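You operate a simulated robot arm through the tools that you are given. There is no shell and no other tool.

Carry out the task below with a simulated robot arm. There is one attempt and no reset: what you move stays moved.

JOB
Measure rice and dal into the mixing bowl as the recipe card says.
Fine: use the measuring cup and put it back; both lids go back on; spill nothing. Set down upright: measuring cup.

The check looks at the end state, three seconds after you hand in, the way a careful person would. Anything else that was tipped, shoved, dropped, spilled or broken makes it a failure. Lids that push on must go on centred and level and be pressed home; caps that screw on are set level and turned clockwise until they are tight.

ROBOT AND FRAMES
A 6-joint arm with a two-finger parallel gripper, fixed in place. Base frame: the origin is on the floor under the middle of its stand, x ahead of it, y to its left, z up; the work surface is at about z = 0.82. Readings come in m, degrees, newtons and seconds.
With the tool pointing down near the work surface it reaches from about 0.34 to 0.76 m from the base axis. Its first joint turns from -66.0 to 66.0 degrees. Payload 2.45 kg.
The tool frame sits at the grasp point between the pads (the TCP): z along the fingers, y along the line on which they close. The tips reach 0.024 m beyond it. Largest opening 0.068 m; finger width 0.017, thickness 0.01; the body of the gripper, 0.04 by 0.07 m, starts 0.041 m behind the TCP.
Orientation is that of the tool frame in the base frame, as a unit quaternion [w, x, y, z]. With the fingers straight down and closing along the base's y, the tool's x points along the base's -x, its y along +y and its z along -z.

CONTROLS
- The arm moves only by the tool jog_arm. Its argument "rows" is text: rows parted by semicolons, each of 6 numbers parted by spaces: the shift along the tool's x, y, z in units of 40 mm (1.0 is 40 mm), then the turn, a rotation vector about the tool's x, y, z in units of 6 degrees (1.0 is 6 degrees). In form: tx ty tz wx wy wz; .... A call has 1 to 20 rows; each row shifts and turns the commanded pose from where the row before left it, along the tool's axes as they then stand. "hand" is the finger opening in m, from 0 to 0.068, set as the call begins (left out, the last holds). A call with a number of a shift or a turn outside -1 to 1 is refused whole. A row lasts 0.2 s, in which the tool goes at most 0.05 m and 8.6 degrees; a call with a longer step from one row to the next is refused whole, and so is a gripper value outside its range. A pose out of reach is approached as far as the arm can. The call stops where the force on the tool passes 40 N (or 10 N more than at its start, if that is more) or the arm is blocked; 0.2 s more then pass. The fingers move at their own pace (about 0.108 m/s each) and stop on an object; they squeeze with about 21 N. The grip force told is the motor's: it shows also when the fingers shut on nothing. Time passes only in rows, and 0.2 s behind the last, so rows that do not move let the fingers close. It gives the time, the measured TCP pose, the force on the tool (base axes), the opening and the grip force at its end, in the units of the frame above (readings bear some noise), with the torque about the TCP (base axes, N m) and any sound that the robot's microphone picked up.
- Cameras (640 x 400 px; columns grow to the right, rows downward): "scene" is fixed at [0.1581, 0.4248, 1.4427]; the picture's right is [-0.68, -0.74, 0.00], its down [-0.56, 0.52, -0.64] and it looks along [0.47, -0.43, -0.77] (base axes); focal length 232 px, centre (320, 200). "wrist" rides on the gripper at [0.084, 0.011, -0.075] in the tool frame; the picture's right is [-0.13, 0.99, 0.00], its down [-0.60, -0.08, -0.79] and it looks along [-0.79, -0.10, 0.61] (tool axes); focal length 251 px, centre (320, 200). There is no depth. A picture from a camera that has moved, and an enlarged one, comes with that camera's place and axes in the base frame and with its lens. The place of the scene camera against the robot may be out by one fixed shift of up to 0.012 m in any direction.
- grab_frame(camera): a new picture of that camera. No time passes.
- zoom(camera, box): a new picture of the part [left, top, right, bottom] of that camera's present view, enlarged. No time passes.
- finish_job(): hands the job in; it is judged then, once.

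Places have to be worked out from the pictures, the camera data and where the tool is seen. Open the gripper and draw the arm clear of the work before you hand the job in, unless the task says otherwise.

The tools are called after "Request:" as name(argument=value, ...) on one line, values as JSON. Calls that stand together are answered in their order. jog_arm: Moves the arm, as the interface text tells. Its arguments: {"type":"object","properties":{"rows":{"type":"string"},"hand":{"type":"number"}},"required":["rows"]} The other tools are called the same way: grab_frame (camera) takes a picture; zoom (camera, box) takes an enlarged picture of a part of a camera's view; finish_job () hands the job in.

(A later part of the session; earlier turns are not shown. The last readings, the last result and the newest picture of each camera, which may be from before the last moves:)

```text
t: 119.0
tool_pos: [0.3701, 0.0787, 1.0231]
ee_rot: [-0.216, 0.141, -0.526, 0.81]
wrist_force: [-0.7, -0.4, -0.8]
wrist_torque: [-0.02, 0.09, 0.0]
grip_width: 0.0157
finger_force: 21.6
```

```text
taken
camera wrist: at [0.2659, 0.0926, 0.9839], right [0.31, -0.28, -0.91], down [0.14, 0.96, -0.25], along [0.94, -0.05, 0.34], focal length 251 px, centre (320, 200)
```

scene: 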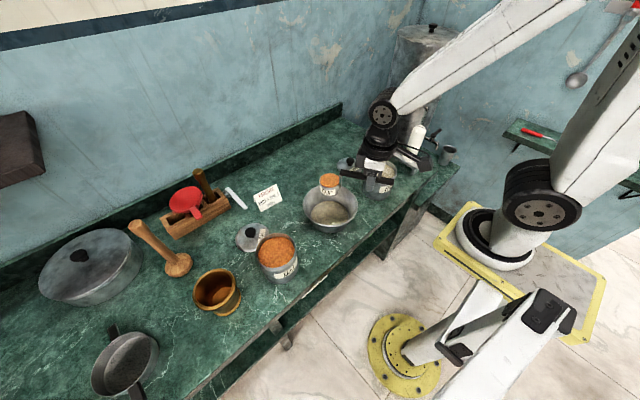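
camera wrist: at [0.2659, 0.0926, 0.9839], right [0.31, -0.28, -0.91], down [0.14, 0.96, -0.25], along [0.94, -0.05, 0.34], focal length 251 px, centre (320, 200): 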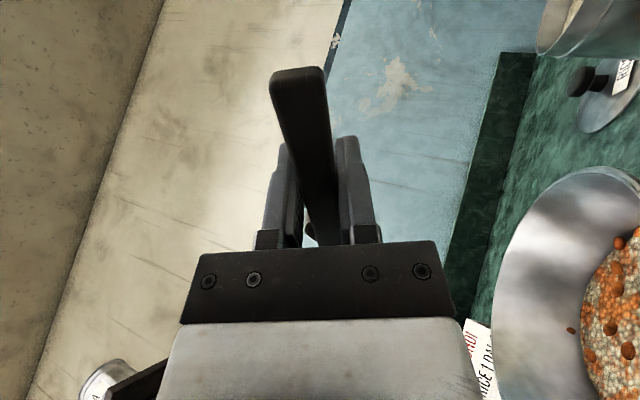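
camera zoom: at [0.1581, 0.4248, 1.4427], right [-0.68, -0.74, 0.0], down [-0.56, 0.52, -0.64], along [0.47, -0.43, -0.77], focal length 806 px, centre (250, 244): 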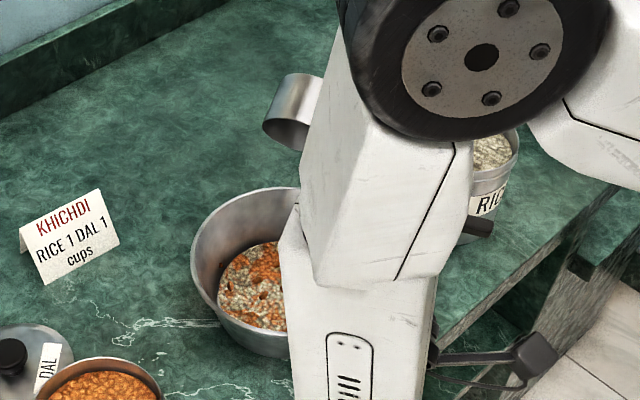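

The stream has stopped and the cup looks empty. I'll roll it back upright.

Request:
jog_arm(rows="0 0 0 -1 0 0; 0 0 0 -1 0 0; 0 0 0 -1 0 0; 0 0 0 -1 0 0; 0 0 0 -1 0 0; 0 0 0 -1 0 0; 0 0 0 -1 0 0; 0 0 0 -1 0 0; 0 0 0 -1 0 0; 0 0 0 0 0 0")

Request:
zoom(camera="scene", box=[275, 130, 405, 245])

```text
t: 121.2
tool_pos: [0.3701, 0.0791, 1.0236]
ee_rot: [0.129, -0.224, 0.837, -0.482]
wrist_force: [0.0, 0.5, -0.8]
wrist_torque: [0.0, 0.11, 0.0]
grip_width: 0.0157
finger_force: 21.1
```

```text
3.48 times, centred on (340, 188) of scene
camera zoom: at [0.1581, 0.4248, 1.4427], right [-0.68, -0.74, 0.0], down [-0.56, 0.52, -0.64], along [0.47, -0.43, -0.77], focal length 806 px, centre (250, 244)
```

zoom: 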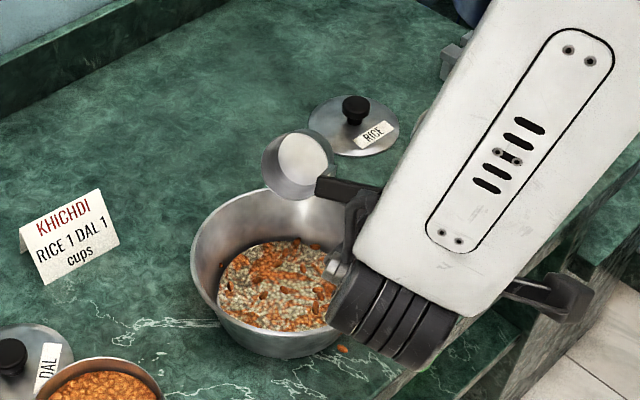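

The cup is empty, but there's a small orange spot beside the bowl at about scene (346, 230). I'll finish rolling upright, lift away, and look closely.

Request:
jog_arm(rows="0 0 0 -1 0 0; 0 0 0 -1 0 0; 0 0 0 -1 0 0; 0 0 0 -1 0 0; 0 0 0 -1 0 0; 0 0 0 -1 0 0; 0 0 0 -1 0 0; 0 0 0 -1 0 0; 0 0 0 -1 0 0; 0 0 0 -1 0 0; 0 0 -0.6 0 0 0; 0 0 -0.6 0 0 0; 0 0 0 0 0 0")

Request:
zoom(camera="scene", box=[320, 205, 370, 245])

Request:
zoom(camera="scene", box=[275, 130, 405, 245])

Request:
grab_frame(camera="wrist")

```text
t: 124.0
tool_pos: [0.3707, 0.0776, 1.0709]
ee_rot: [0.0, -0.259, 0.966, 0.0]
wrist_force: [0.1, -0.2, -1.2]
wrist_torque: [-0.05, 0.08, 0.02]
grip_width: 0.0155
finger_force: 20.9
```

```text
10.00 times, centred on (345, 225) of scene
camera zoom: at [0.1581, 0.4248, 1.4427], right [-0.68, -0.74, 0.0], down [-0.56, 0.52, -0.64], along [0.47, -0.43, -0.77], focal length 2317 px, centre (70, -50)
```

zoom: 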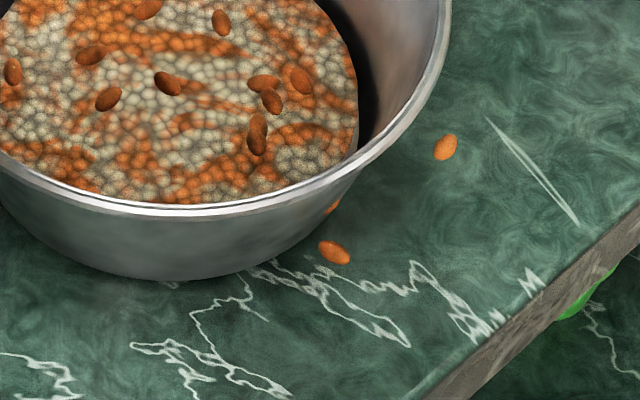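

```text
3.48 times, centred on (340, 188) of scene
camera zoom: at [0.1581, 0.4248, 1.4427], right [-0.68, -0.74, 0.0], down [-0.56, 0.52, -0.64], along [0.47, -0.43, -0.77], focal length 806 px, centre (250, 244)
```

zoom: 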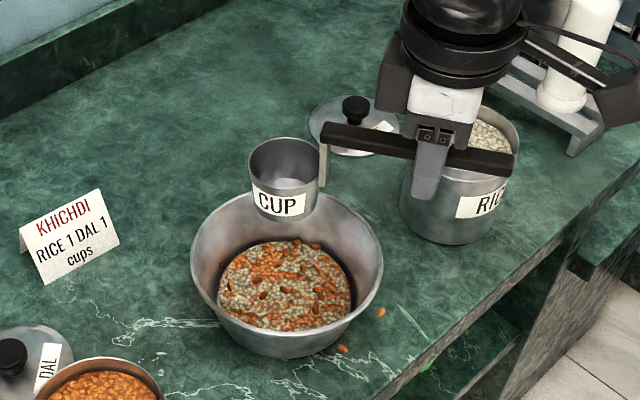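

```text
taken
camera wrist: at [0.2928, 0.0464, 1.148], right [-0.38, 0.92, 0.0], down [0.56, 0.23, 0.79], along [0.73, 0.3, -0.61], focal length 251 px, centre (320, 200)
```

wrist: 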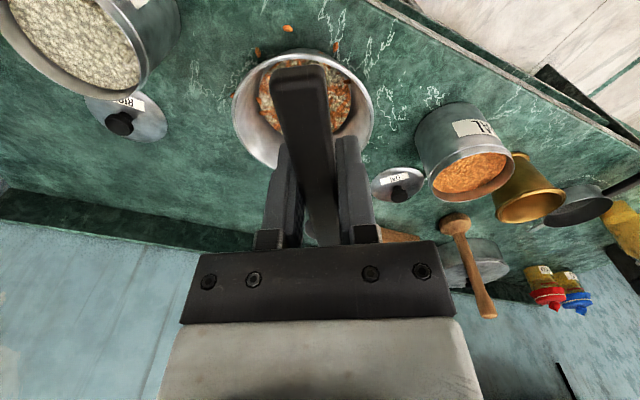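

A few dal grains have bounced out onto the table at the front of the bowl. Before anything else I'll survey carefully for every spilled grain, rice or dal.

Request:
zoom(camera="scene", box=[330, 185, 380, 225])

Request:
zoom(camera="scene", box=[290, 215, 350, 265])

Request:
zoom(camera="scene", box=[280, 170, 340, 220])

Request:
zoom(camera="wrist", box=[210, 0, 390, 120])

Request:
zoom(camera="scene", box=[240, 205, 320, 295])

Request:
zoom(camera="scene", box=[330, 225, 430, 320])

```text
10.00 times, centred on (355, 205) of scene
camera zoom: at [0.1581, 0.4248, 1.4427], right [-0.68, -0.74, 0.0], down [-0.56, 0.52, -0.64], along [0.47, -0.43, -0.77], focal length 2317 px, centre (-30, 150)
```

zoom: 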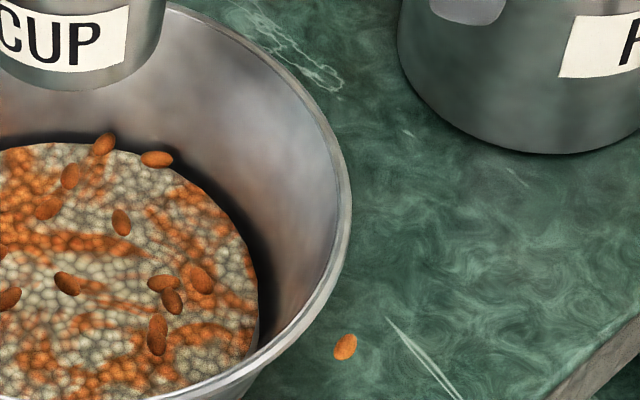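

```text
8.00 times, centred on (320, 240) of scene
camera zoom: at [0.1581, 0.4248, 1.4427], right [-0.68, -0.74, 0.0], down [-0.56, 0.52, -0.64], along [0.47, -0.43, -0.77], focal length 1854 px, centre (320, -120)
```

zoom: 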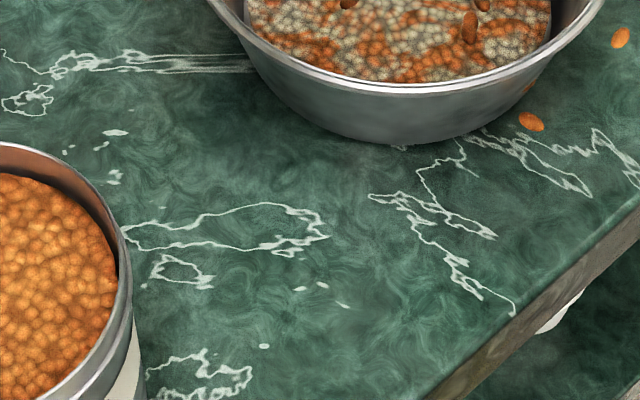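

```text
8.00 times, centred on (310, 195) of scene
camera zoom: at [0.1581, 0.4248, 1.4427], right [-0.68, -0.74, 0.0], down [-0.56, 0.52, -0.64], along [0.47, -0.43, -0.77], focal length 1854 px, centre (400, 240)
```

zoom: 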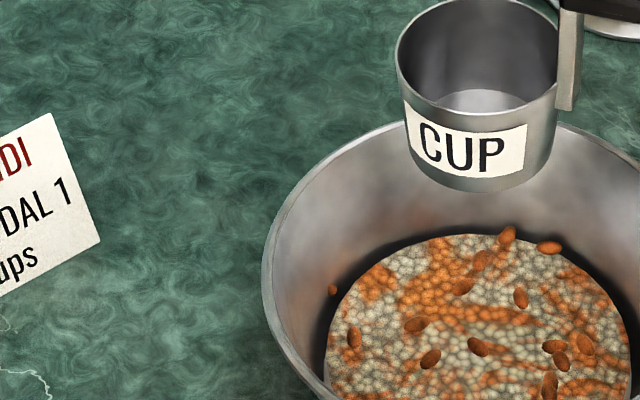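

```text
3.33 times, centred on (300, 60) of wrist
camera zoom: at [0.2928, 0.0464, 1.148], right [-0.38, 0.92, 0.0], down [0.56, 0.23, 0.79], along [0.73, 0.3, -0.61], focal length 838 px, centre (387, 667)
```

zoom: 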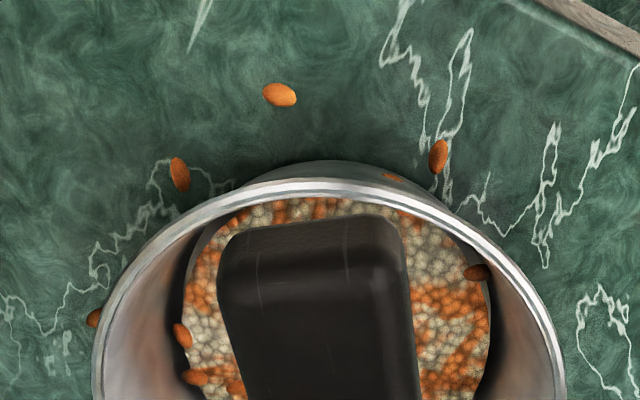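

```text
4.44 times, centred on (280, 250) of scene
camera zoom: at [0.1581, 0.4248, 1.4427], right [-0.68, -0.74, 0.0], down [-0.56, 0.52, -0.64], along [0.47, -0.43, -0.77], focal length 1030 px, centre (498, -22)
```

zoom: 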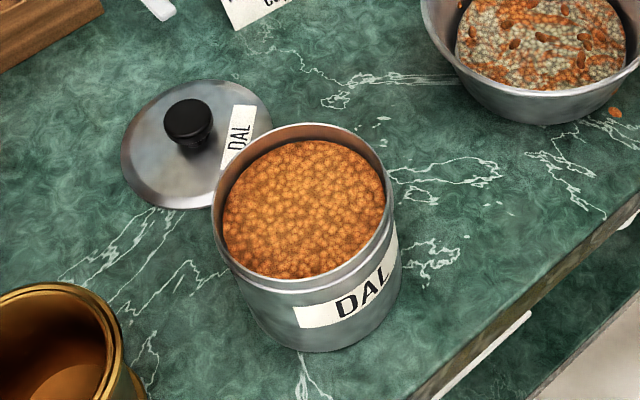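

```text
4.21 times, centred on (380, 272) of scene
camera zoom: at [0.1581, 0.4248, 1.4427], right [-0.68, -0.74, 0.0], down [-0.56, 0.52, -0.64], along [0.47, -0.43, -0.77], focal length 976 px, centre (67, -105)
```

zoom: 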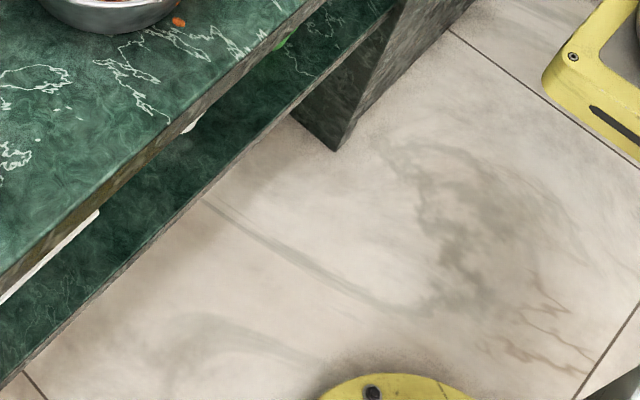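

I count four dal grains on the table around the front and right of the bowl, which I'll need to pick up. First I'll return the cup to its original spot to free the gripper.

Request:
jog_arm(rows="0 0 0 0 0 1; 0 0 0 0 0 1; 0 0 0 0 0 1; 0 0 0 0 0 1; 0 0 0 0 0 0.43; -0.756 -0.15 0 0 0 0; -0.756 -0.15 0 0 0 0; -0.756 -0.15 0 0 0 0; -0.756 -0.15 0 0 0 0; -0.756 -0.15 0 0 0 0; -0.756 -0.15 0 0 0 0; -0.756 -0.15 0 0 0 0; -0.756 -0.15 0 0 0 0; 0 0 0.8 0 0 0; 0 0 0.8 0 0 0; 0 0 0.8 0 0 0; 0 0 0.8 0 0 0; 0 0 0.5 0 0 0; 0 0 0.3 0 0 0; 0 0 0 0 0 0")

Request:
grab_frame(camera="wrist")

Request:
zoom(camera="scene", box=[275, 130, 345, 190])

```text
t: 128.2
tool_pos: [0.6139, 0.0453, 0.9114]
ee_rot: [0.001, -0.03, 1.0, 0.0]
wrist_force: [-0.6, 1.1, -1.6]
wrist_torque: [-0.01, 0.06, 0.0]
grip_width: 0.0154
finger_force: 20.5
```

```text
taken
camera wrist: at [0.5301, 0.0508, 0.9875], right [0.07, 1.0, 0.0], down [0.61, -0.04, 0.79], along [0.79, -0.06, -0.61], focal length 251 px, centre (320, 200)
```

wrist: 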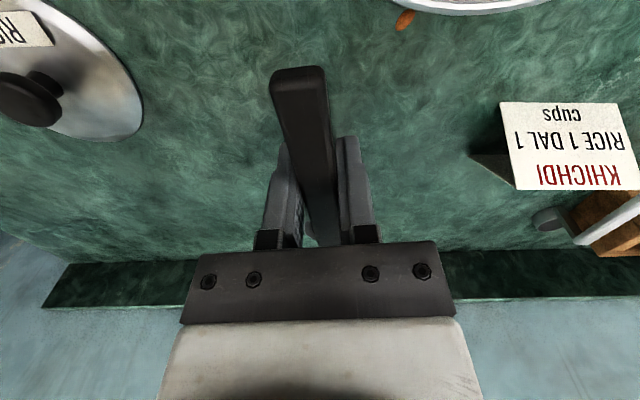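

```text
6.67 times, centred on (310, 160) of scene
camera zoom: at [0.1582, 0.4248, 1.4427], right [-0.68, -0.74, 0.0], down [-0.56, 0.52, -0.64], along [0.47, -0.43, -0.77], focal length 1545 px, centre (387, 467)
```

zoom: 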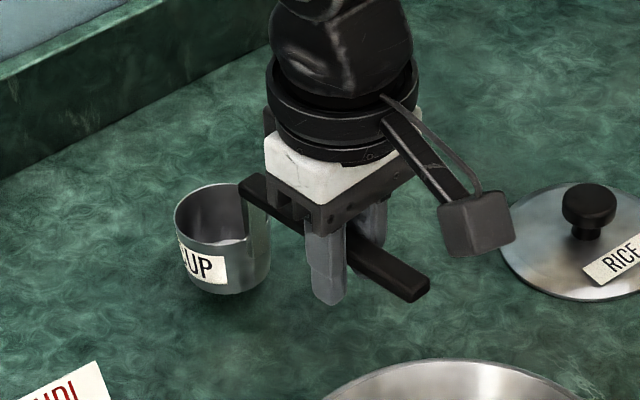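

Another grain is visible behind the bowl from here. I'll finish placing the cup first: a small correction, then lower to its original height.

Request:
jog_arm(rows="-0.03 0.04 0.25 0 0 0; 0 0 0.2 0 0 0; 0 0 0 0 0 0")

Request:
jog_arm(rows="0 0 0.04 0 0 0; 0 0 0 0 0 0; 0 0 0 0 0 0")

Request:
jog_arm(rows="0 0 0.03 0 0 0; 0 0 0 0 0 0; 0 0 0 0 0 0")

Request:
zoom(camera="scene", box=[275, 130, 345, 190])

```text
t: 129.0
tool_pos: [0.6161, 0.0473, 0.8937]
ee_rot: [0.001, -0.03, 1.0, 0.0]
wrist_force: [-2.5, -0.9, 6.2]
wrist_torque: [0.04, -0.67, 0.01]
grip_width: 0.0154
finger_force: 21.2
```

```text
t: 129.8
tool_pos: [0.6153, 0.0485, 0.8907]
ee_rot: [0.001, -0.03, 1.0, 0.0]
wrist_force: [-2.3, -0.9, 6.1]
wrist_torque: [0.06, -0.57, -0.04]
grip_width: 0.0155
finger_force: 20.9
```

```text
t: 130.6
tool_pos: [0.6141, 0.0464, 0.8908]
ee_rot: [0.0, -0.03, 1.0, 0.0]
wrist_force: [-4.5, -0.3, 8.3]
wrist_torque: [0.01, -0.51, -0.01]
grip_width: 0.0154
finger_force: 20.7
```

```text
6.67 times, centred on (310, 160) of scene
camera zoom: at [0.1578, 0.4248, 1.4428], right [-0.68, -0.74, 0.0], down [-0.56, 0.52, -0.64], along [0.47, -0.43, -0.77], focal length 1545 px, centre (387, 467)
```

zoom: 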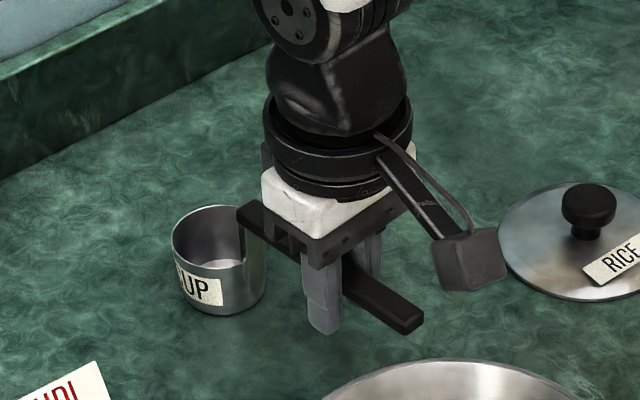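

The cup is down in its original place, matching the pick-up view. I'll open and rise straight up.

Request:
jog_arm(rows="0 0 -0.02 0 0 0; 0 0 0 0 0 0; 0 0 0 0 0 0; 0 0 0 0 0 0; 0 0 -0.3 0 0 0; 0 0 -0.6 0 0 0; 0 0 -0.9 0 0 0; 0 0 -0.9 0 0 0; 0 0 -0.9 0 0 0; 0 0 0 0 0 0", hand=0.06)

Request:
zoom(camera="scene", box=[275, 145, 339, 185])

Request:
grab_frame(camera="wrist")

```text
t: 132.8
tool_pos: [0.6158, 0.0467, 1.0352]
ee_rot: [0.0, -0.029, 1.0, 0.001]
wrist_force: [-0.1, -0.7, -0.4]
wrist_torque: [0.0, -0.01, 0.02]
grip_width: 0.0602
finger_force: 0.0
```

```text
10.00 times, centred on (307, 165) of scene
camera zoom: at [0.1581, 0.4248, 1.4427], right [-0.68, -0.74, 0.0], down [-0.56, 0.52, -0.64], along [0.47, -0.43, -0.77], focal length 2317 px, centre (450, 550)
```

zoom: 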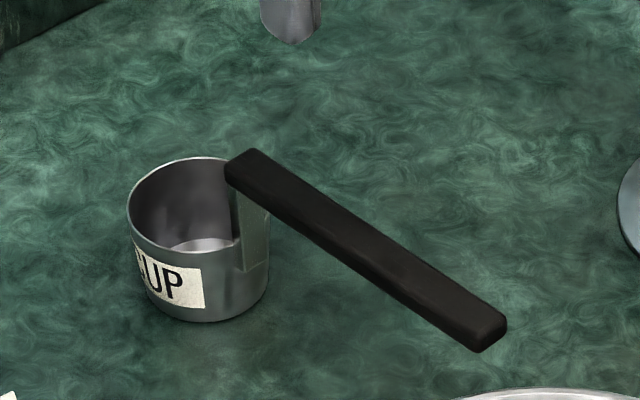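

```text
taken
camera wrist: at [0.5315, 0.0529, 1.1115], right [0.07, 1.0, 0.0], down [0.61, -0.04, 0.79], along [0.79, -0.06, -0.61], focal length 251 px, centre (320, 200)
```

wrist: 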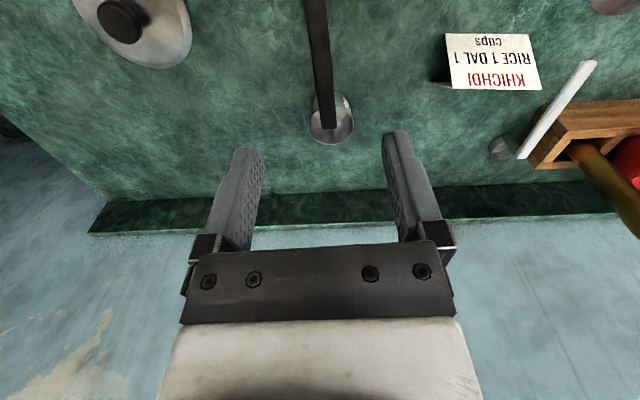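

The cup is back upright where it started. Now I'll take a steep overhead view of the bowl area to find every spilled grain.

Request:
jog_arm(rows="0 0 -1 0 0 0.29; 0 0 -1 0 0 0.28; 0 0 -1 0 0 0; 0.5 0.6 0 0 0 0; 0.6 0.5 0 0 0 0; 0 0 0 0 1 0; 0 0 0 0 1 0; 0 0 0 0 1 0; 0 0 0 0 1 0; 0 0 0 0 1 0; 0 0 0 0 1 0; 0 0 0 0 1 0; 0 0 0 0 0 0")

Request:
grab_frame(camera="wrist")

Request:
zoom(camera="wrist", box=[160, 0, 480, 160])

```text
t: 135.6
tool_pos: [0.5719, 0.0912, 1.1548]
ee_rot: [-0.36, 0.0, 0.933, 0.0]
wrist_force: [-0.1, 1.1, -0.2]
wrist_torque: [0.03, 0.02, -0.02]
grip_width: 0.0599
finger_force: 0.0
```

```text
taken
camera wrist: at [0.5602, 0.1023, 1.2681], right [0.1, 0.99, -0.09], down [0.98, -0.08, 0.18], along [0.18, -0.1, -0.98], focal length 251 px, centre (320, 200)
```

wrist: 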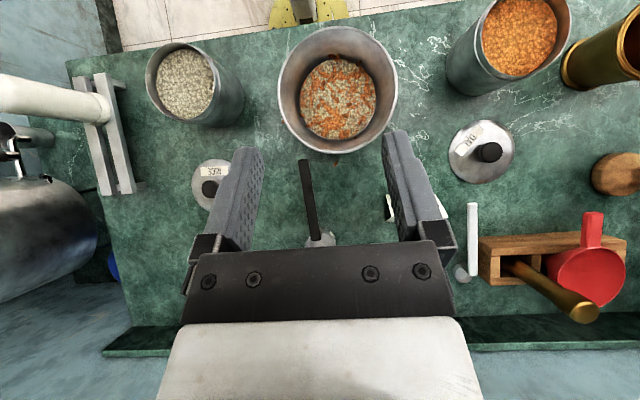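

```text
2.00 times, centred on (320, 80) of wrist
camera zoom: at [0.5602, 0.1023, 1.2681], right [0.1, 0.99, -0.09], down [0.98, -0.08, 0.18], along [0.18, -0.1, -0.98], focal length 503 px, centre (320, 440)
```

zoom: 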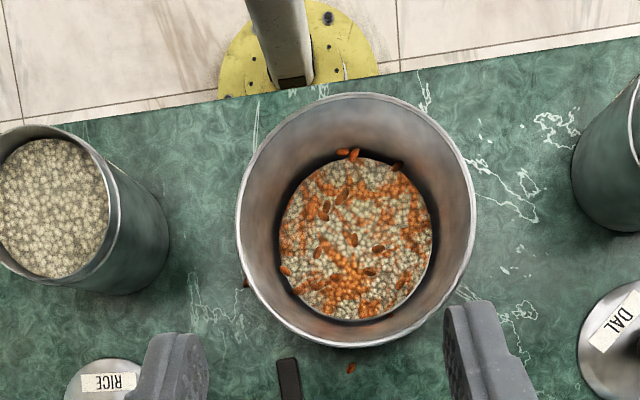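

I can see at least two grains from here, one behind the bowl and one to its right. I'll zoom in closer.

Request:
zoom(camera="wrist", box=[260, 20, 420, 120])

Request:
zoom(camera="wrist", box=[240, 100, 400, 200])

Request:
zoom(camera="wrist", box=[380, 30, 500, 130])

Request:
zoom(camera="wrist", box=[130, 30, 290, 150])

```text
4.00 times, centred on (340, 70) of wrist
camera zoom: at [0.5602, 0.1023, 1.2681], right [0.1, 0.99, -0.09], down [0.98, -0.08, 0.18], along [0.18, -0.1, -0.98], focal length 1006 px, centre (240, 720)
```

zoom: 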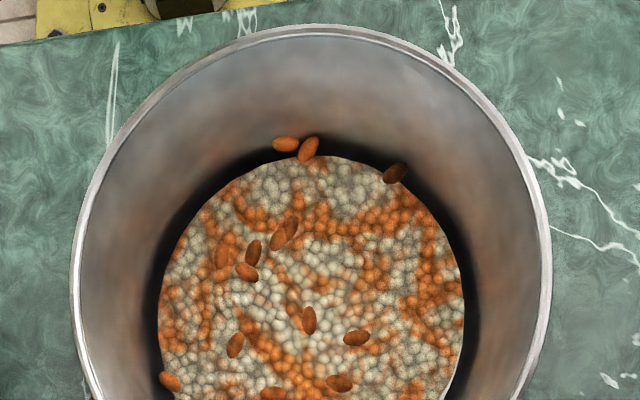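

```text
4.00 times, centred on (320, 150) of wrist
camera zoom: at [0.5602, 0.1023, 1.2681], right [0.1, 0.99, -0.09], down [0.98, -0.08, 0.18], along [0.18, -0.1, -0.98], focal length 1006 px, centre (320, 400)
```

zoom: 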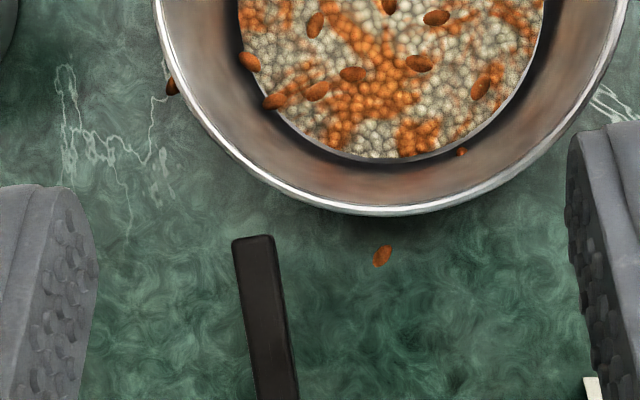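

```text
4.00 times, centred on (440, 80) of wrist
camera zoom: at [0.5602, 0.1023, 1.2681], right [0.1, 0.99, -0.09], down [0.98, -0.08, 0.18], along [0.18, -0.1, -0.98], focal length 1006 px, centre (-160, 680)
```

zoom: 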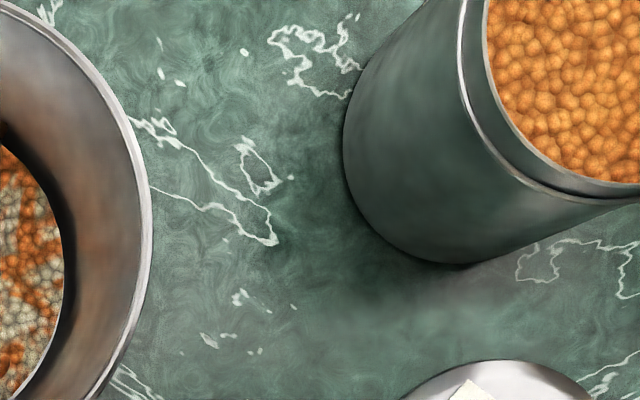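

```text
3.33 times, centred on (210, 90) of wrist
camera zoom: at [0.5602, 0.1023, 1.2681], right [0.1, 0.99, -0.09], down [0.98, -0.08, 0.18], along [0.18, -0.1, -0.98], focal length 838 px, centre (687, 567)
```

zoom: 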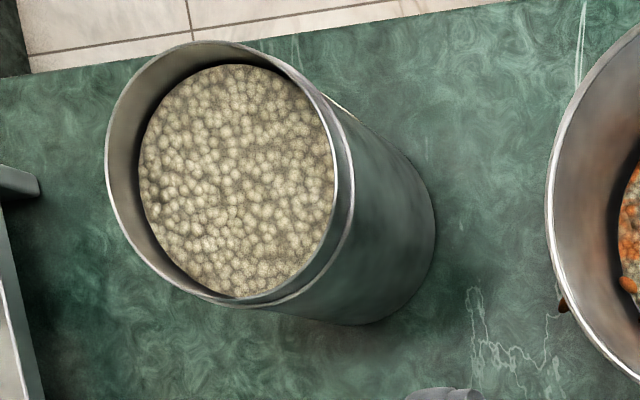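

Two grains are clearly located, one behind the bowl near (0.578, 0.089) and one to its right near (0.497, 0.004). I'll start with the easy one behind the bowl: straighten the tool and descend above it with the fingers partly closed.

Request:
jog_arm(rows="0 0 0 0 -1 0; 0 0 0 0 -1 0; 0 0 0 0 -1 0; 0 0 0 0 -1 0; 0 0 0 0 -1 0; 0 0 0 0 -1 0; 0 0 0 0 -1 0; -0.14 -0.06 0.5 0 0 0; 0 0 0.9 0 0 0; 0 0 0.9 0 0 0; 0 0 0.9 0 0 0; 0 0 0.9 0 0 0; 0 0 0.9 0 0 0; 0 0 0 0 0 0", hand=0.03)

Request:
grab_frame(camera="wrist")

Request:
zoom(camera="wrist", box=[260, 70, 380, 170])

```text
t: 138.6
tool_pos: [0.5771, 0.0891, 0.9546]
ee_rot: [0.0, 0.001, 1.0, 0.001]
wrist_force: [0.1, -0.6, -1.0]
wrist_torque: [-0.01, -0.01, 0.03]
grip_width: 0.03
finger_force: 0.1
```

```text
taken
camera wrist: at [0.493, 0.0993, 1.0313], right [0.13, 0.99, 0.0], down [0.6, -0.08, 0.79], along [0.79, -0.1, -0.61], focal length 251 px, centre (320, 200)
```

wrist: 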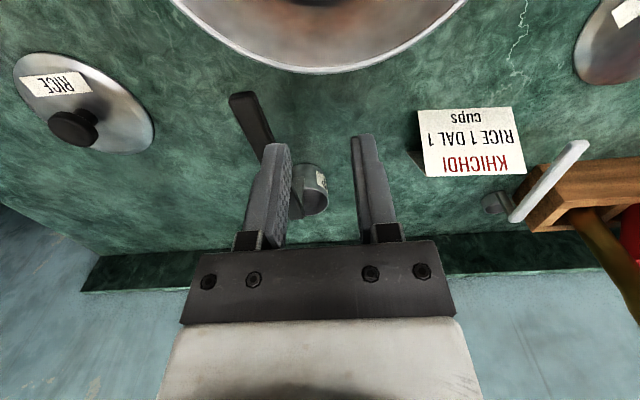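

```text
4.00 times, centred on (320, 120) of wrist
camera zoom: at [0.493, 0.0993, 1.0313], right [0.13, 0.99, 0.0], down [0.6, -0.08, 0.79], along [0.79, -0.1, -0.61], focal length 1006 px, centre (320, 520)
```

zoom: 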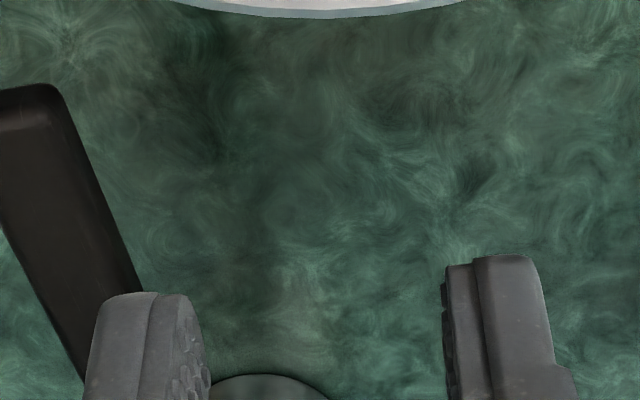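

From here the bowl rim blocks the camera's view of the grain and the hand would pass close to the cup handle. I'll turn the tool −90° so the camera looks from the +y side.

Request:
jog_arm(rows="0 0 -0.5 0 0 1; 0 0 0 0 0 1; 0 0 0 0 0 1; 0 0 0 0 0 1; 0 0 0 0 0 1; 0 0 0 0 0 1; 0 0 0 0 0 1; 0 0 0 0 0 1; 0 0 0 0 0 1; 0 0 0 0 0 1; 0 0 0 0 0 1; 0 0 0 0 0 1; 0 0 0 0 0 1; 0 0 0 0 0 1; 0 0 0 0 0 1; 0 0 0 0 0 0")

Request:
grab_frame(camera="wrist")

```text
t: 142.0
tool_pos: [0.5783, 0.0885, 0.9763]
ee_rot: [0.0, 0.708, 0.706, 0.0]
wrist_force: [-1.5, -1.1, -0.4]
wrist_torque: [0.02, 0.0, 0.0]
grip_width: 0.0298
finger_force: 0.0
```

```text
taken
camera wrist: at [0.5887, 0.1731, 1.0515], right [0.99, -0.13, 0.0], down [-0.08, -0.6, 0.79], along [-0.1, -0.79, -0.61], focal length 251 px, centre (320, 200)
```

wrist: 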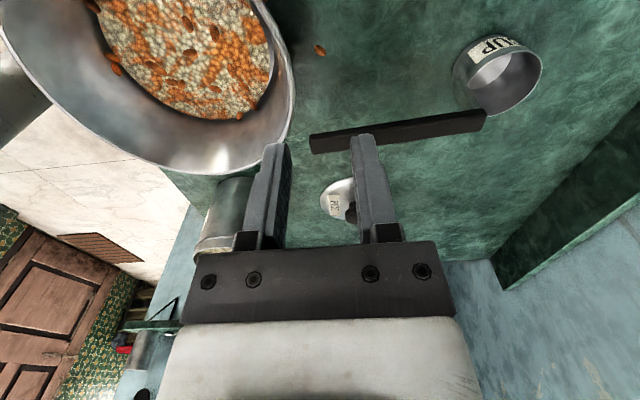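

The grain is visible almost exactly on the tool axis. I'll zoom to measure its offset.

Request:
zoom(camera="wrist", box=[270, 0, 390, 100])

```text
4.00 times, centred on (330, 50) of wrist
camera zoom: at [0.5887, 0.1731, 1.0515], right [0.99, -0.13, 0.0], down [-0.08, -0.6, 0.79], along [-0.1, -0.79, -0.61], focal length 1006 px, centre (280, 800)
```

zoom: 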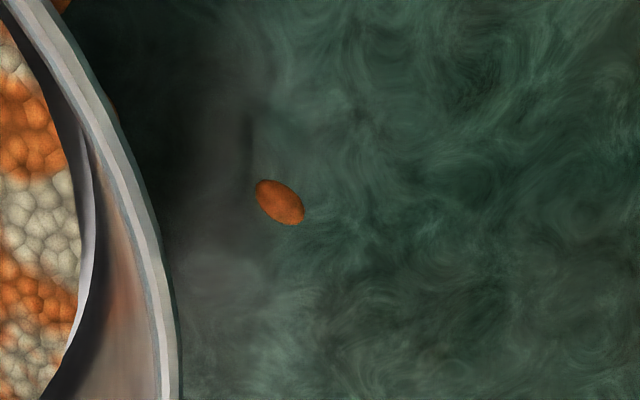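

The grain is about 7 mm further along −y, roughly (0.577, 0.082). I'll narrow the fingers to clear the bowl rim and descend close to the table.

Request:
jog_arm(rows="-0.17 0.01 0.4 0 0 0; 0 0 0.9 0 0 0; 0 0 0.9 0 0 0; 0 0 0.7 0 0 0; 0 0 0 0 0 0", hand=0.018)

Request:
grab_frame(camera="wrist")

Request:
zoom(camera="wrist", box=[270, 90, 370, 180])

```text
t: 143.2
tool_pos: [0.5776, 0.0822, 0.8567]
ee_rot: [0.001, 0.707, 0.707, 0.0]
wrist_force: [-0.5, 0.2, 0.1]
wrist_torque: [-0.03, 0.0, 0.03]
grip_width: 0.018
finger_force: 0.1
```

```text
taken
camera wrist: at [0.5882, 0.1659, 0.934], right [0.99, -0.13, 0.0], down [-0.08, -0.6, 0.79], along [-0.1, -0.79, -0.61], focal length 251 px, centre (320, 200)
```

wrist: 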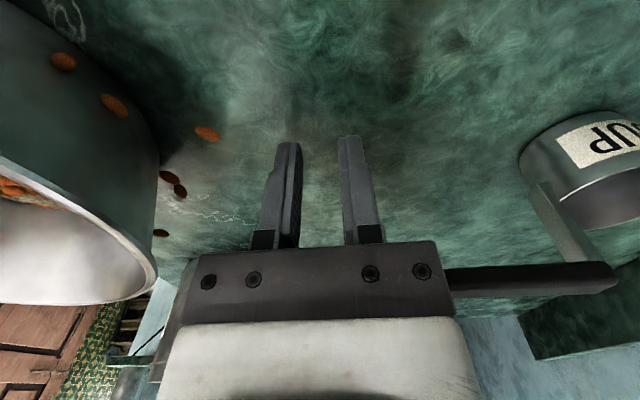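

```text
4.44 times, centred on (320, 135) of wrist
camera zoom: at [0.5882, 0.1659, 0.934], right [0.99, -0.13, 0.0], down [-0.08, -0.6, 0.79], along [-0.1, -0.79, -0.61], focal length 1118 px, centre (320, 489)
```

zoom: 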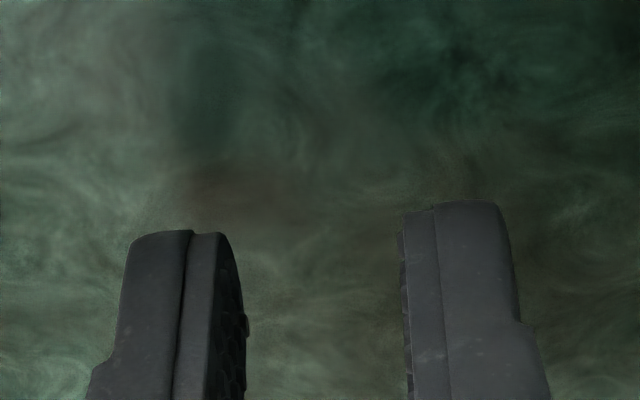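

The grain isn't between the fingers in this view, and there are orange spots further left near the bowl. I'll zoom in before doing anything.

Request:
zoom(camera="wrist", box=[30, 30, 250, 250])

Request:
zoom(camera="wrist", box=[140, 100, 240, 200])

Request:
zoom(camera="scene", box=[280, 160, 370, 240])

```text
1.82 times, centred on (140, 140) of wrist
camera zoom: at [0.5882, 0.1659, 0.934], right [0.99, -0.13, 0.0], down [-0.08, -0.6, 0.79], along [-0.1, -0.79, -0.61], focal length 457 px, centre (647, 309)
```

zoom: 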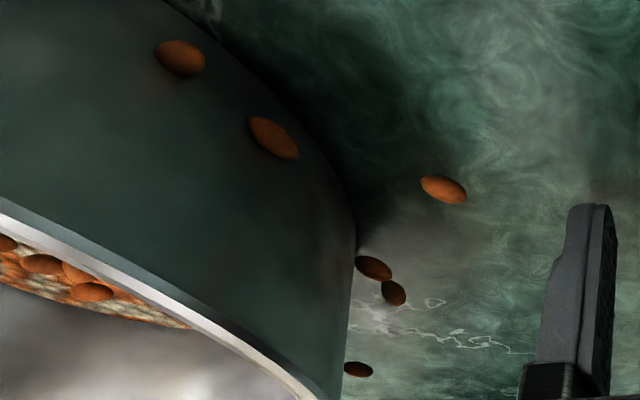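

```text
4.00 times, centred on (190, 150) of wrist
camera zoom: at [0.5882, 0.1659, 0.934], right [0.99, -0.13, 0.0], down [-0.08, -0.6, 0.79], along [-0.1, -0.79, -0.61], focal length 1006 px, centre (840, 400)
```

zoom: 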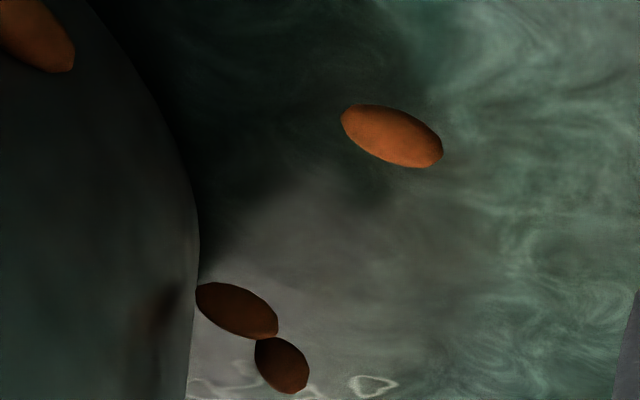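

```text
5.00 times, centred on (325, 200) of scene
camera zoom: at [0.1581, 0.4248, 1.4427], right [-0.68, -0.74, 0.0], down [-0.56, 0.52, -0.64], along [0.47, -0.43, -0.77], focal length 1158 px, centre (295, 200)
```

zoom: 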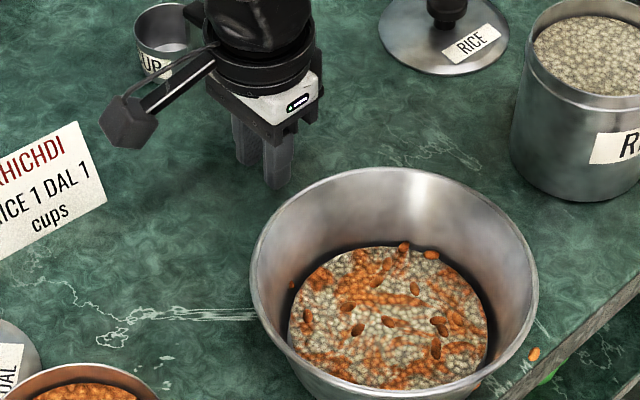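

The bowl appears to have shifted compared with the earlier views. I'll take full frames to work out what happened before moving further.

Request:
grab_frame(camera="scene")

Request:
zoom(camera="scene", box=[275, 130, 405, 245])

Request:
zoom(camera="scene", box=[320, 205, 370, 245])

```text
taken
```

scene: 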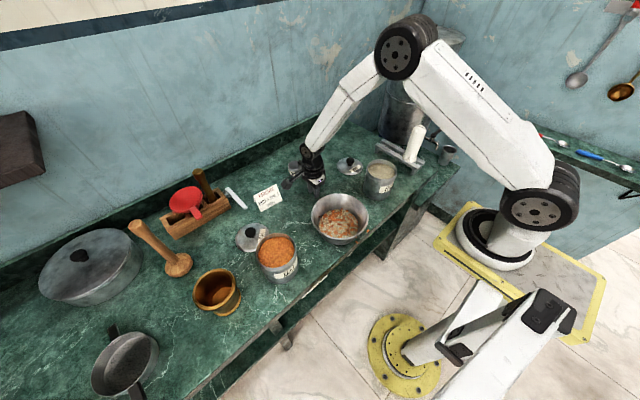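

```text
3.48 times, centred on (340, 188) of scene
camera zoom: at [0.1581, 0.4248, 1.4427], right [-0.68, -0.74, 0.0], down [-0.56, 0.52, -0.64], along [0.47, -0.43, -0.77], focal length 806 px, centre (250, 244)
```

zoom: 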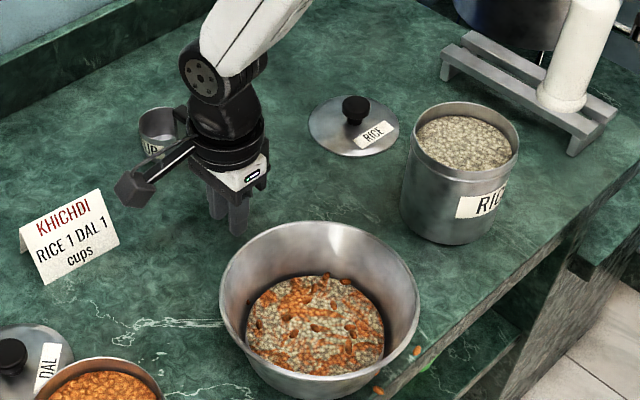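

```text
10.00 times, centred on (345, 225) of scene
camera zoom: at [0.1581, 0.4248, 1.4427], right [-0.68, -0.74, 0.0], down [-0.56, 0.52, -0.64], along [0.47, -0.43, -0.77], focal length 2317 px, centre (70, -50)
```

zoom: 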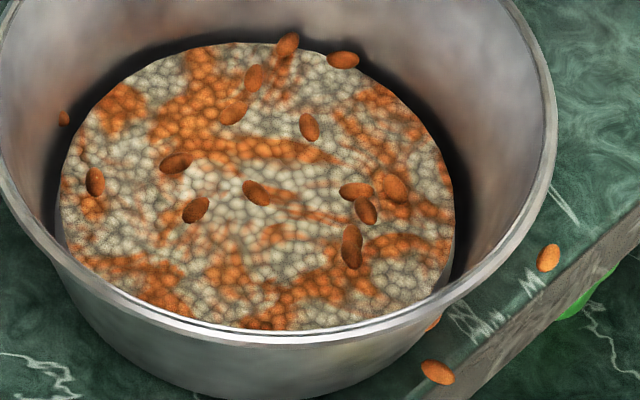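

The bowl slid about 5 cm toward the robot during that last descent, and all the loose-looking dal bits moved rigidly with it. They appear to be part of the bowl's contents, not loose spills. I'll raise clear and look from overhead to plan putting the bowl back.

Request:
jog_arm(rows="0 0 -0.3 0 0 0; 0 0 -0.8 0 0 0; 0 0 -0.9 0 0 0; 0 0 -0.9 0 0 0; 0 0 0 0 0 0")

Request:
grab_frame(camera="wrist")

Request:
zoom(camera="scene", box=[290, 170, 370, 240])

```text
t: 144.4
tool_pos: [0.5777, 0.0828, 0.9727]
ee_rot: [-0.001, 0.706, 0.708, 0.0]
wrist_force: [0.1, 1.0, 0.1]
wrist_torque: [0.0, -0.02, 0.0]
grip_width: 0.018
finger_force: 0.1
```

```text
taken
camera wrist: at [0.5883, 0.1669, 1.0511], right [0.99, -0.13, 0.0], down [-0.08, -0.6, 0.79], along [-0.1, -0.79, -0.61], focal length 251 px, centre (320, 200)
```

wrist: 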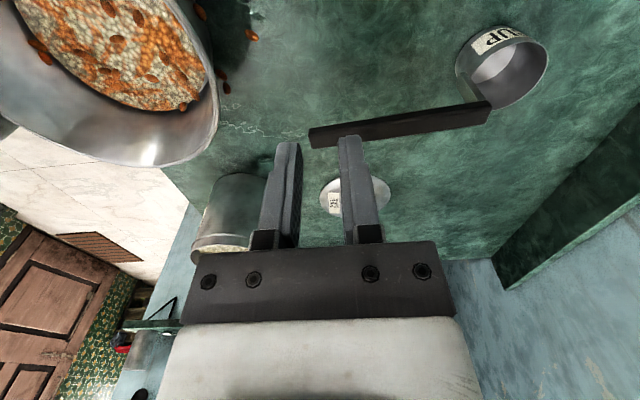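

```text
5.71 times, centred on (330, 205) of scene
camera zoom: at [0.1581, 0.4248, 1.4427], right [-0.68, -0.74, 0.0], down [-0.56, 0.52, -0.64], along [0.47, -0.43, -0.77], focal length 1324 px, centre (263, 171)
```

zoom: 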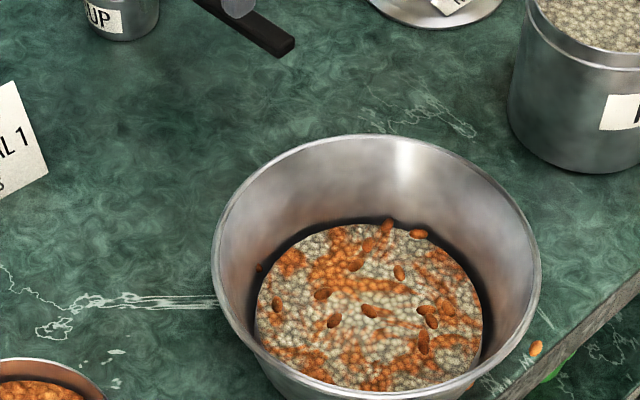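

The bowl's centre moved by roughly (−0.047, +0.006). I'll rotate the tool back to zero yaw, close the fingers, and move above the inside of the bowl so I can nudge it back from within.

Request:
jog_arm(rows="0 0 -1 0 0 -1; 0 0 0 0 0 -1; 0 0 0 0 0 -1; 0 0 0 0 0 -1; 0 0 0 0 0 -1; 0 0 0 0 0 -1; 0 0 0 0 0 -1; 0 0 0 0 0 -1; 0 0 0 0 0 -1; 0 0 0 0 0 -1; 0 0 0 0 0 -1; 0 0 0 0 0 -1; 0 0 0 0 0 -1; 0 0 0 0 0 -1; 0 0 0 0 0 -1; 0.75 0.13 0 0 0 0; 0.75 0.13 0 0 0 0; 0.75 0.13 0 0 0 0; 0.67 0.14 0 0 0 0; 0 0 0 0 0 0", hand=0.0)

Request:
grab_frame(camera="wrist")

Request:
grab_frame(camera="scene")

```text
t: 148.6
tool_pos: [0.4614, 0.1036, 1.0148]
ee_rot: [0.0, 0.0, 1.0, 0.0]
wrist_force: [0.1, 0.9, 0.1]
wrist_torque: [0.01, -0.03, -0.02]
grip_width: 0.0
finger_force: 20.9
```

```text
taken
camera wrist: at [0.3766, 0.1148, 1.0914], right [0.13, 0.99, 0.0], down [0.6, -0.08, 0.79], along [0.79, -0.1, -0.61], focal length 251 px, centre (320, 200)
```

wrist: 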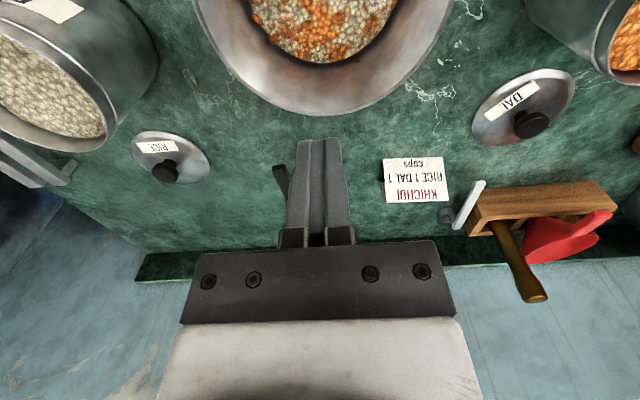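

```text
taken
```

scene: 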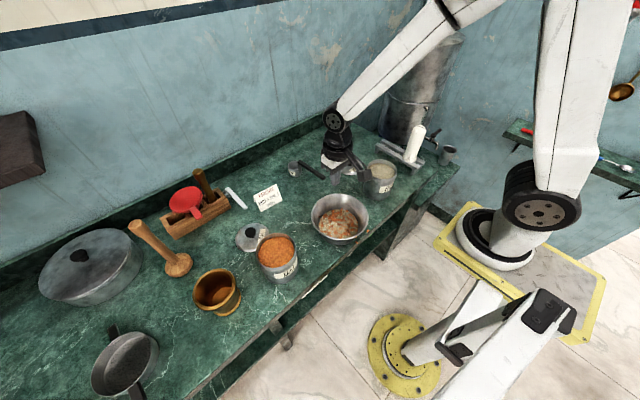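

I'll zoom on the bowl in this wrist view to get its far rim position accurately.

Request:
zoom(camera="wrist", box=[190, 0, 460, 130])

```text
2.37 times, centred on (325, 65) of wrist
camera zoom: at [0.3766, 0.1148, 1.0914], right [0.13, 0.99, 0.0], down [0.6, -0.08, 0.79], along [0.79, -0.1, -0.61], focal length 596 px, centre (308, 520)
```

zoom: 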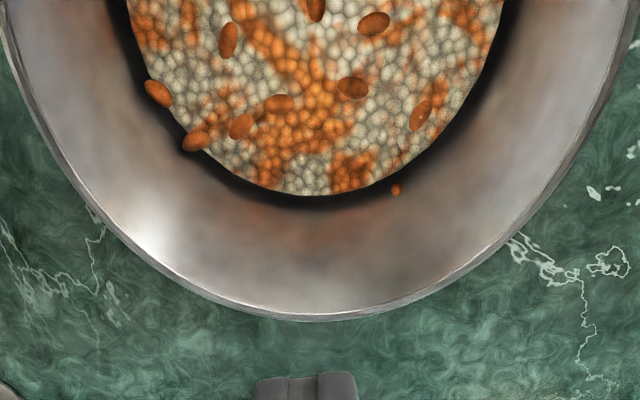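

The far rim is near x ≈0.52. I'll descend slowly with closed fingers into the open part of the bowl, above the contents, checking for any contact.

Request:
jog_arm(rows="0 0 0.8 0 0 0; 0 0 0.8 0 0 0; 0 0 0.7 0 0 0; 0 0 0 0 0 0")

Request:
jog_arm(rows="0 0 0.2 0 0 0; 0 0 0.2 0 0 0; 0 0 0.2 0 0 0; 0 0 0.2 0 0 0; 0 0 0.15 0 0 0; 0 0 0 0 0 0")

Request:
zoom(camera="scene", box=[290, 170, 370, 240])

Request:
grab_frame(camera="wrist")

```text
t: 149.6
tool_pos: [0.4606, 0.1041, 0.9232]
ee_rot: [0.0, 0.0, 1.0, -0.001]
wrist_force: [-0.3, -0.5, 0.4]
wrist_torque: [0.04, -0.02, -0.02]
grip_width: 0.0002
finger_force: 21.1
```

```text
t: 151.0
tool_pos: [0.4596, 0.1032, 0.8839]
ee_rot: [-0.001, 0.001, 1.0, 0.0]
wrist_force: [-0.8, -0.3, 0.0]
wrist_torque: [0.02, 0.01, 0.0]
grip_width: 0.0
finger_force: 21.1
```

```text
5.71 times, centred on (330, 205) of scene
camera zoom: at [0.1581, 0.4248, 1.4427], right [-0.68, -0.74, 0.0], down [-0.56, 0.52, -0.64], along [0.47, -0.43, -0.77], focal length 1324 px, centre (263, 171)
```

zoom: 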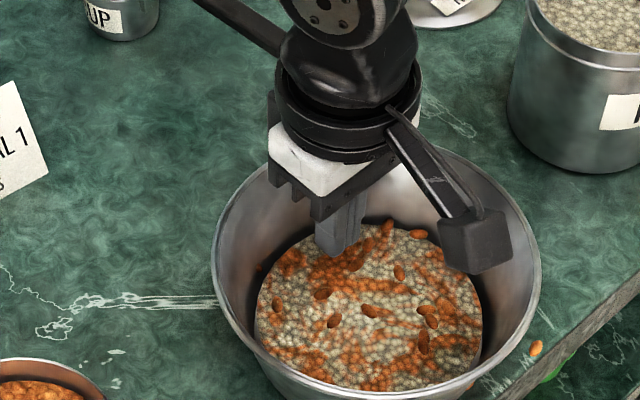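

```text
taken
camera wrist: at [0.3771, 0.1145, 0.9611], right [0.13, 0.99, 0.0], down [0.6, -0.08, 0.79], along [0.79, -0.1, -0.61], focal length 251 px, centre (320, 200)
```

wrist: 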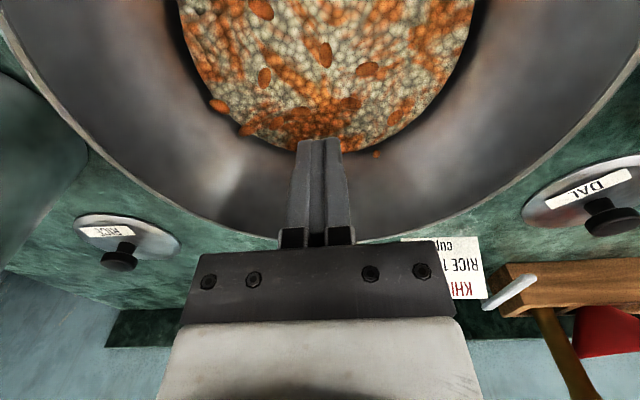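

The fingers are inside the bowl without contact. I'll move slowly in +x toward the far inner wall until I feel it.

Request:
jog_arm(rows="-0.124 -0.016 0 0 0 0; -0.124 -0.016 0 0 0 0; -0.124 -0.016 0 0 0 0; -0.124 -0.016 0 0 0 0; -0.124 -0.016 0 0 0 0; 0 0 0 0 0 0")

Request:
jog_arm(rows="-0.062 -0.008 0 0 0 0; -0.062 -0.008 0 0 0 0; -0.062 -0.008 0 0 0 0; -0.062 -0.008 0 0 0 0; 0 0 0 0 0 0")

Request:
zoom(camera="scene", box=[290, 170, 370, 240])

```text
t: 152.4
tool_pos: [0.4847, 0.1003, 0.884]
ee_rot: [0.0, 0.0, 1.0, -0.001]
wrist_force: [-1.1, 0.4, 0.1]
wrist_torque: [0.0, 0.04, -0.03]
grip_width: 0.0
finger_force: 20.7
```

```text
t: 153.6
tool_pos: [0.4958, 0.0982, 0.8847]
ee_rot: [0.0, 0.0, 1.0, 0.0]
wrist_force: [-0.3, 0.7, 2.6]
wrist_torque: [-0.03, 0.06, 0.0]
grip_width: 0.0
finger_force: 20.7
```

```text
5.71 times, centred on (330, 205) of scene
camera zoom: at [0.1581, 0.4248, 1.4427], right [-0.68, -0.74, 0.0], down [-0.56, 0.52, -0.64], along [0.47, -0.43, -0.77], focal length 1324 px, centre (263, 171)
```

zoom: 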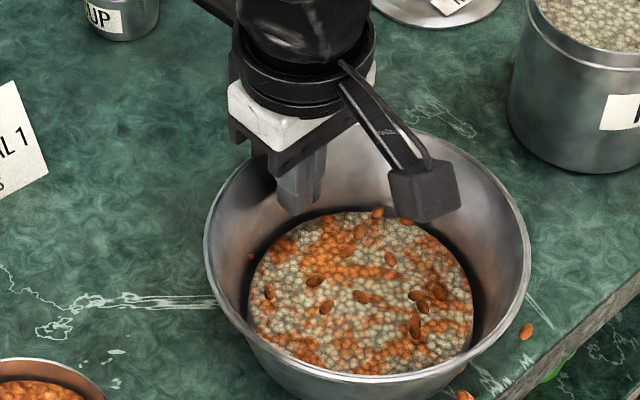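

Contact made, and the bowl is sliding back smoothly with very low force. I'll continue pushing slowly and check against the original image position.

Request:
jog_arm(rows="-0.062 -0.008 0 0 0 0; -0.062 -0.008 0 0 0 0; -0.062 -0.008 0 0 0 0; -0.062 -0.008 0 0 0 0; -0.062 -0.008 0 0 0 0; -0.062 -0.008 0 0 0 0; -0.062 -0.008 0 0 0 0; -0.062 -0.008 0 0 0 0; 0 0 0 0 0 0")

Request:
zoom(camera="scene", box=[290, 170, 370, 240])

```text
t: 155.6
tool_pos: [0.5155, 0.0962, 0.8842]
ee_rot: [0.0, -0.001, 1.0, 0.001]
wrist_force: [-1.5, 1.0, 1.3]
wrist_torque: [0.04, 0.04, -0.02]
grip_width: 0.0
finger_force: 20.7
```

```text
5.71 times, centred on (330, 205) of scene
camera zoom: at [0.1581, 0.4249, 1.4427], right [-0.68, -0.74, 0.0], down [-0.56, 0.52, -0.64], along [0.47, -0.43, -0.77], focal length 1324 px, centre (263, 171)
```

zoom: 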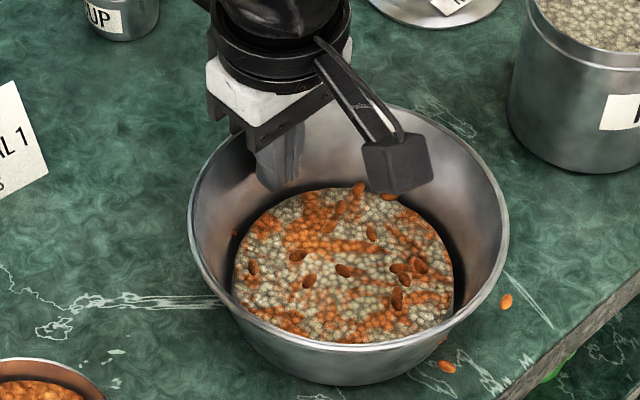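

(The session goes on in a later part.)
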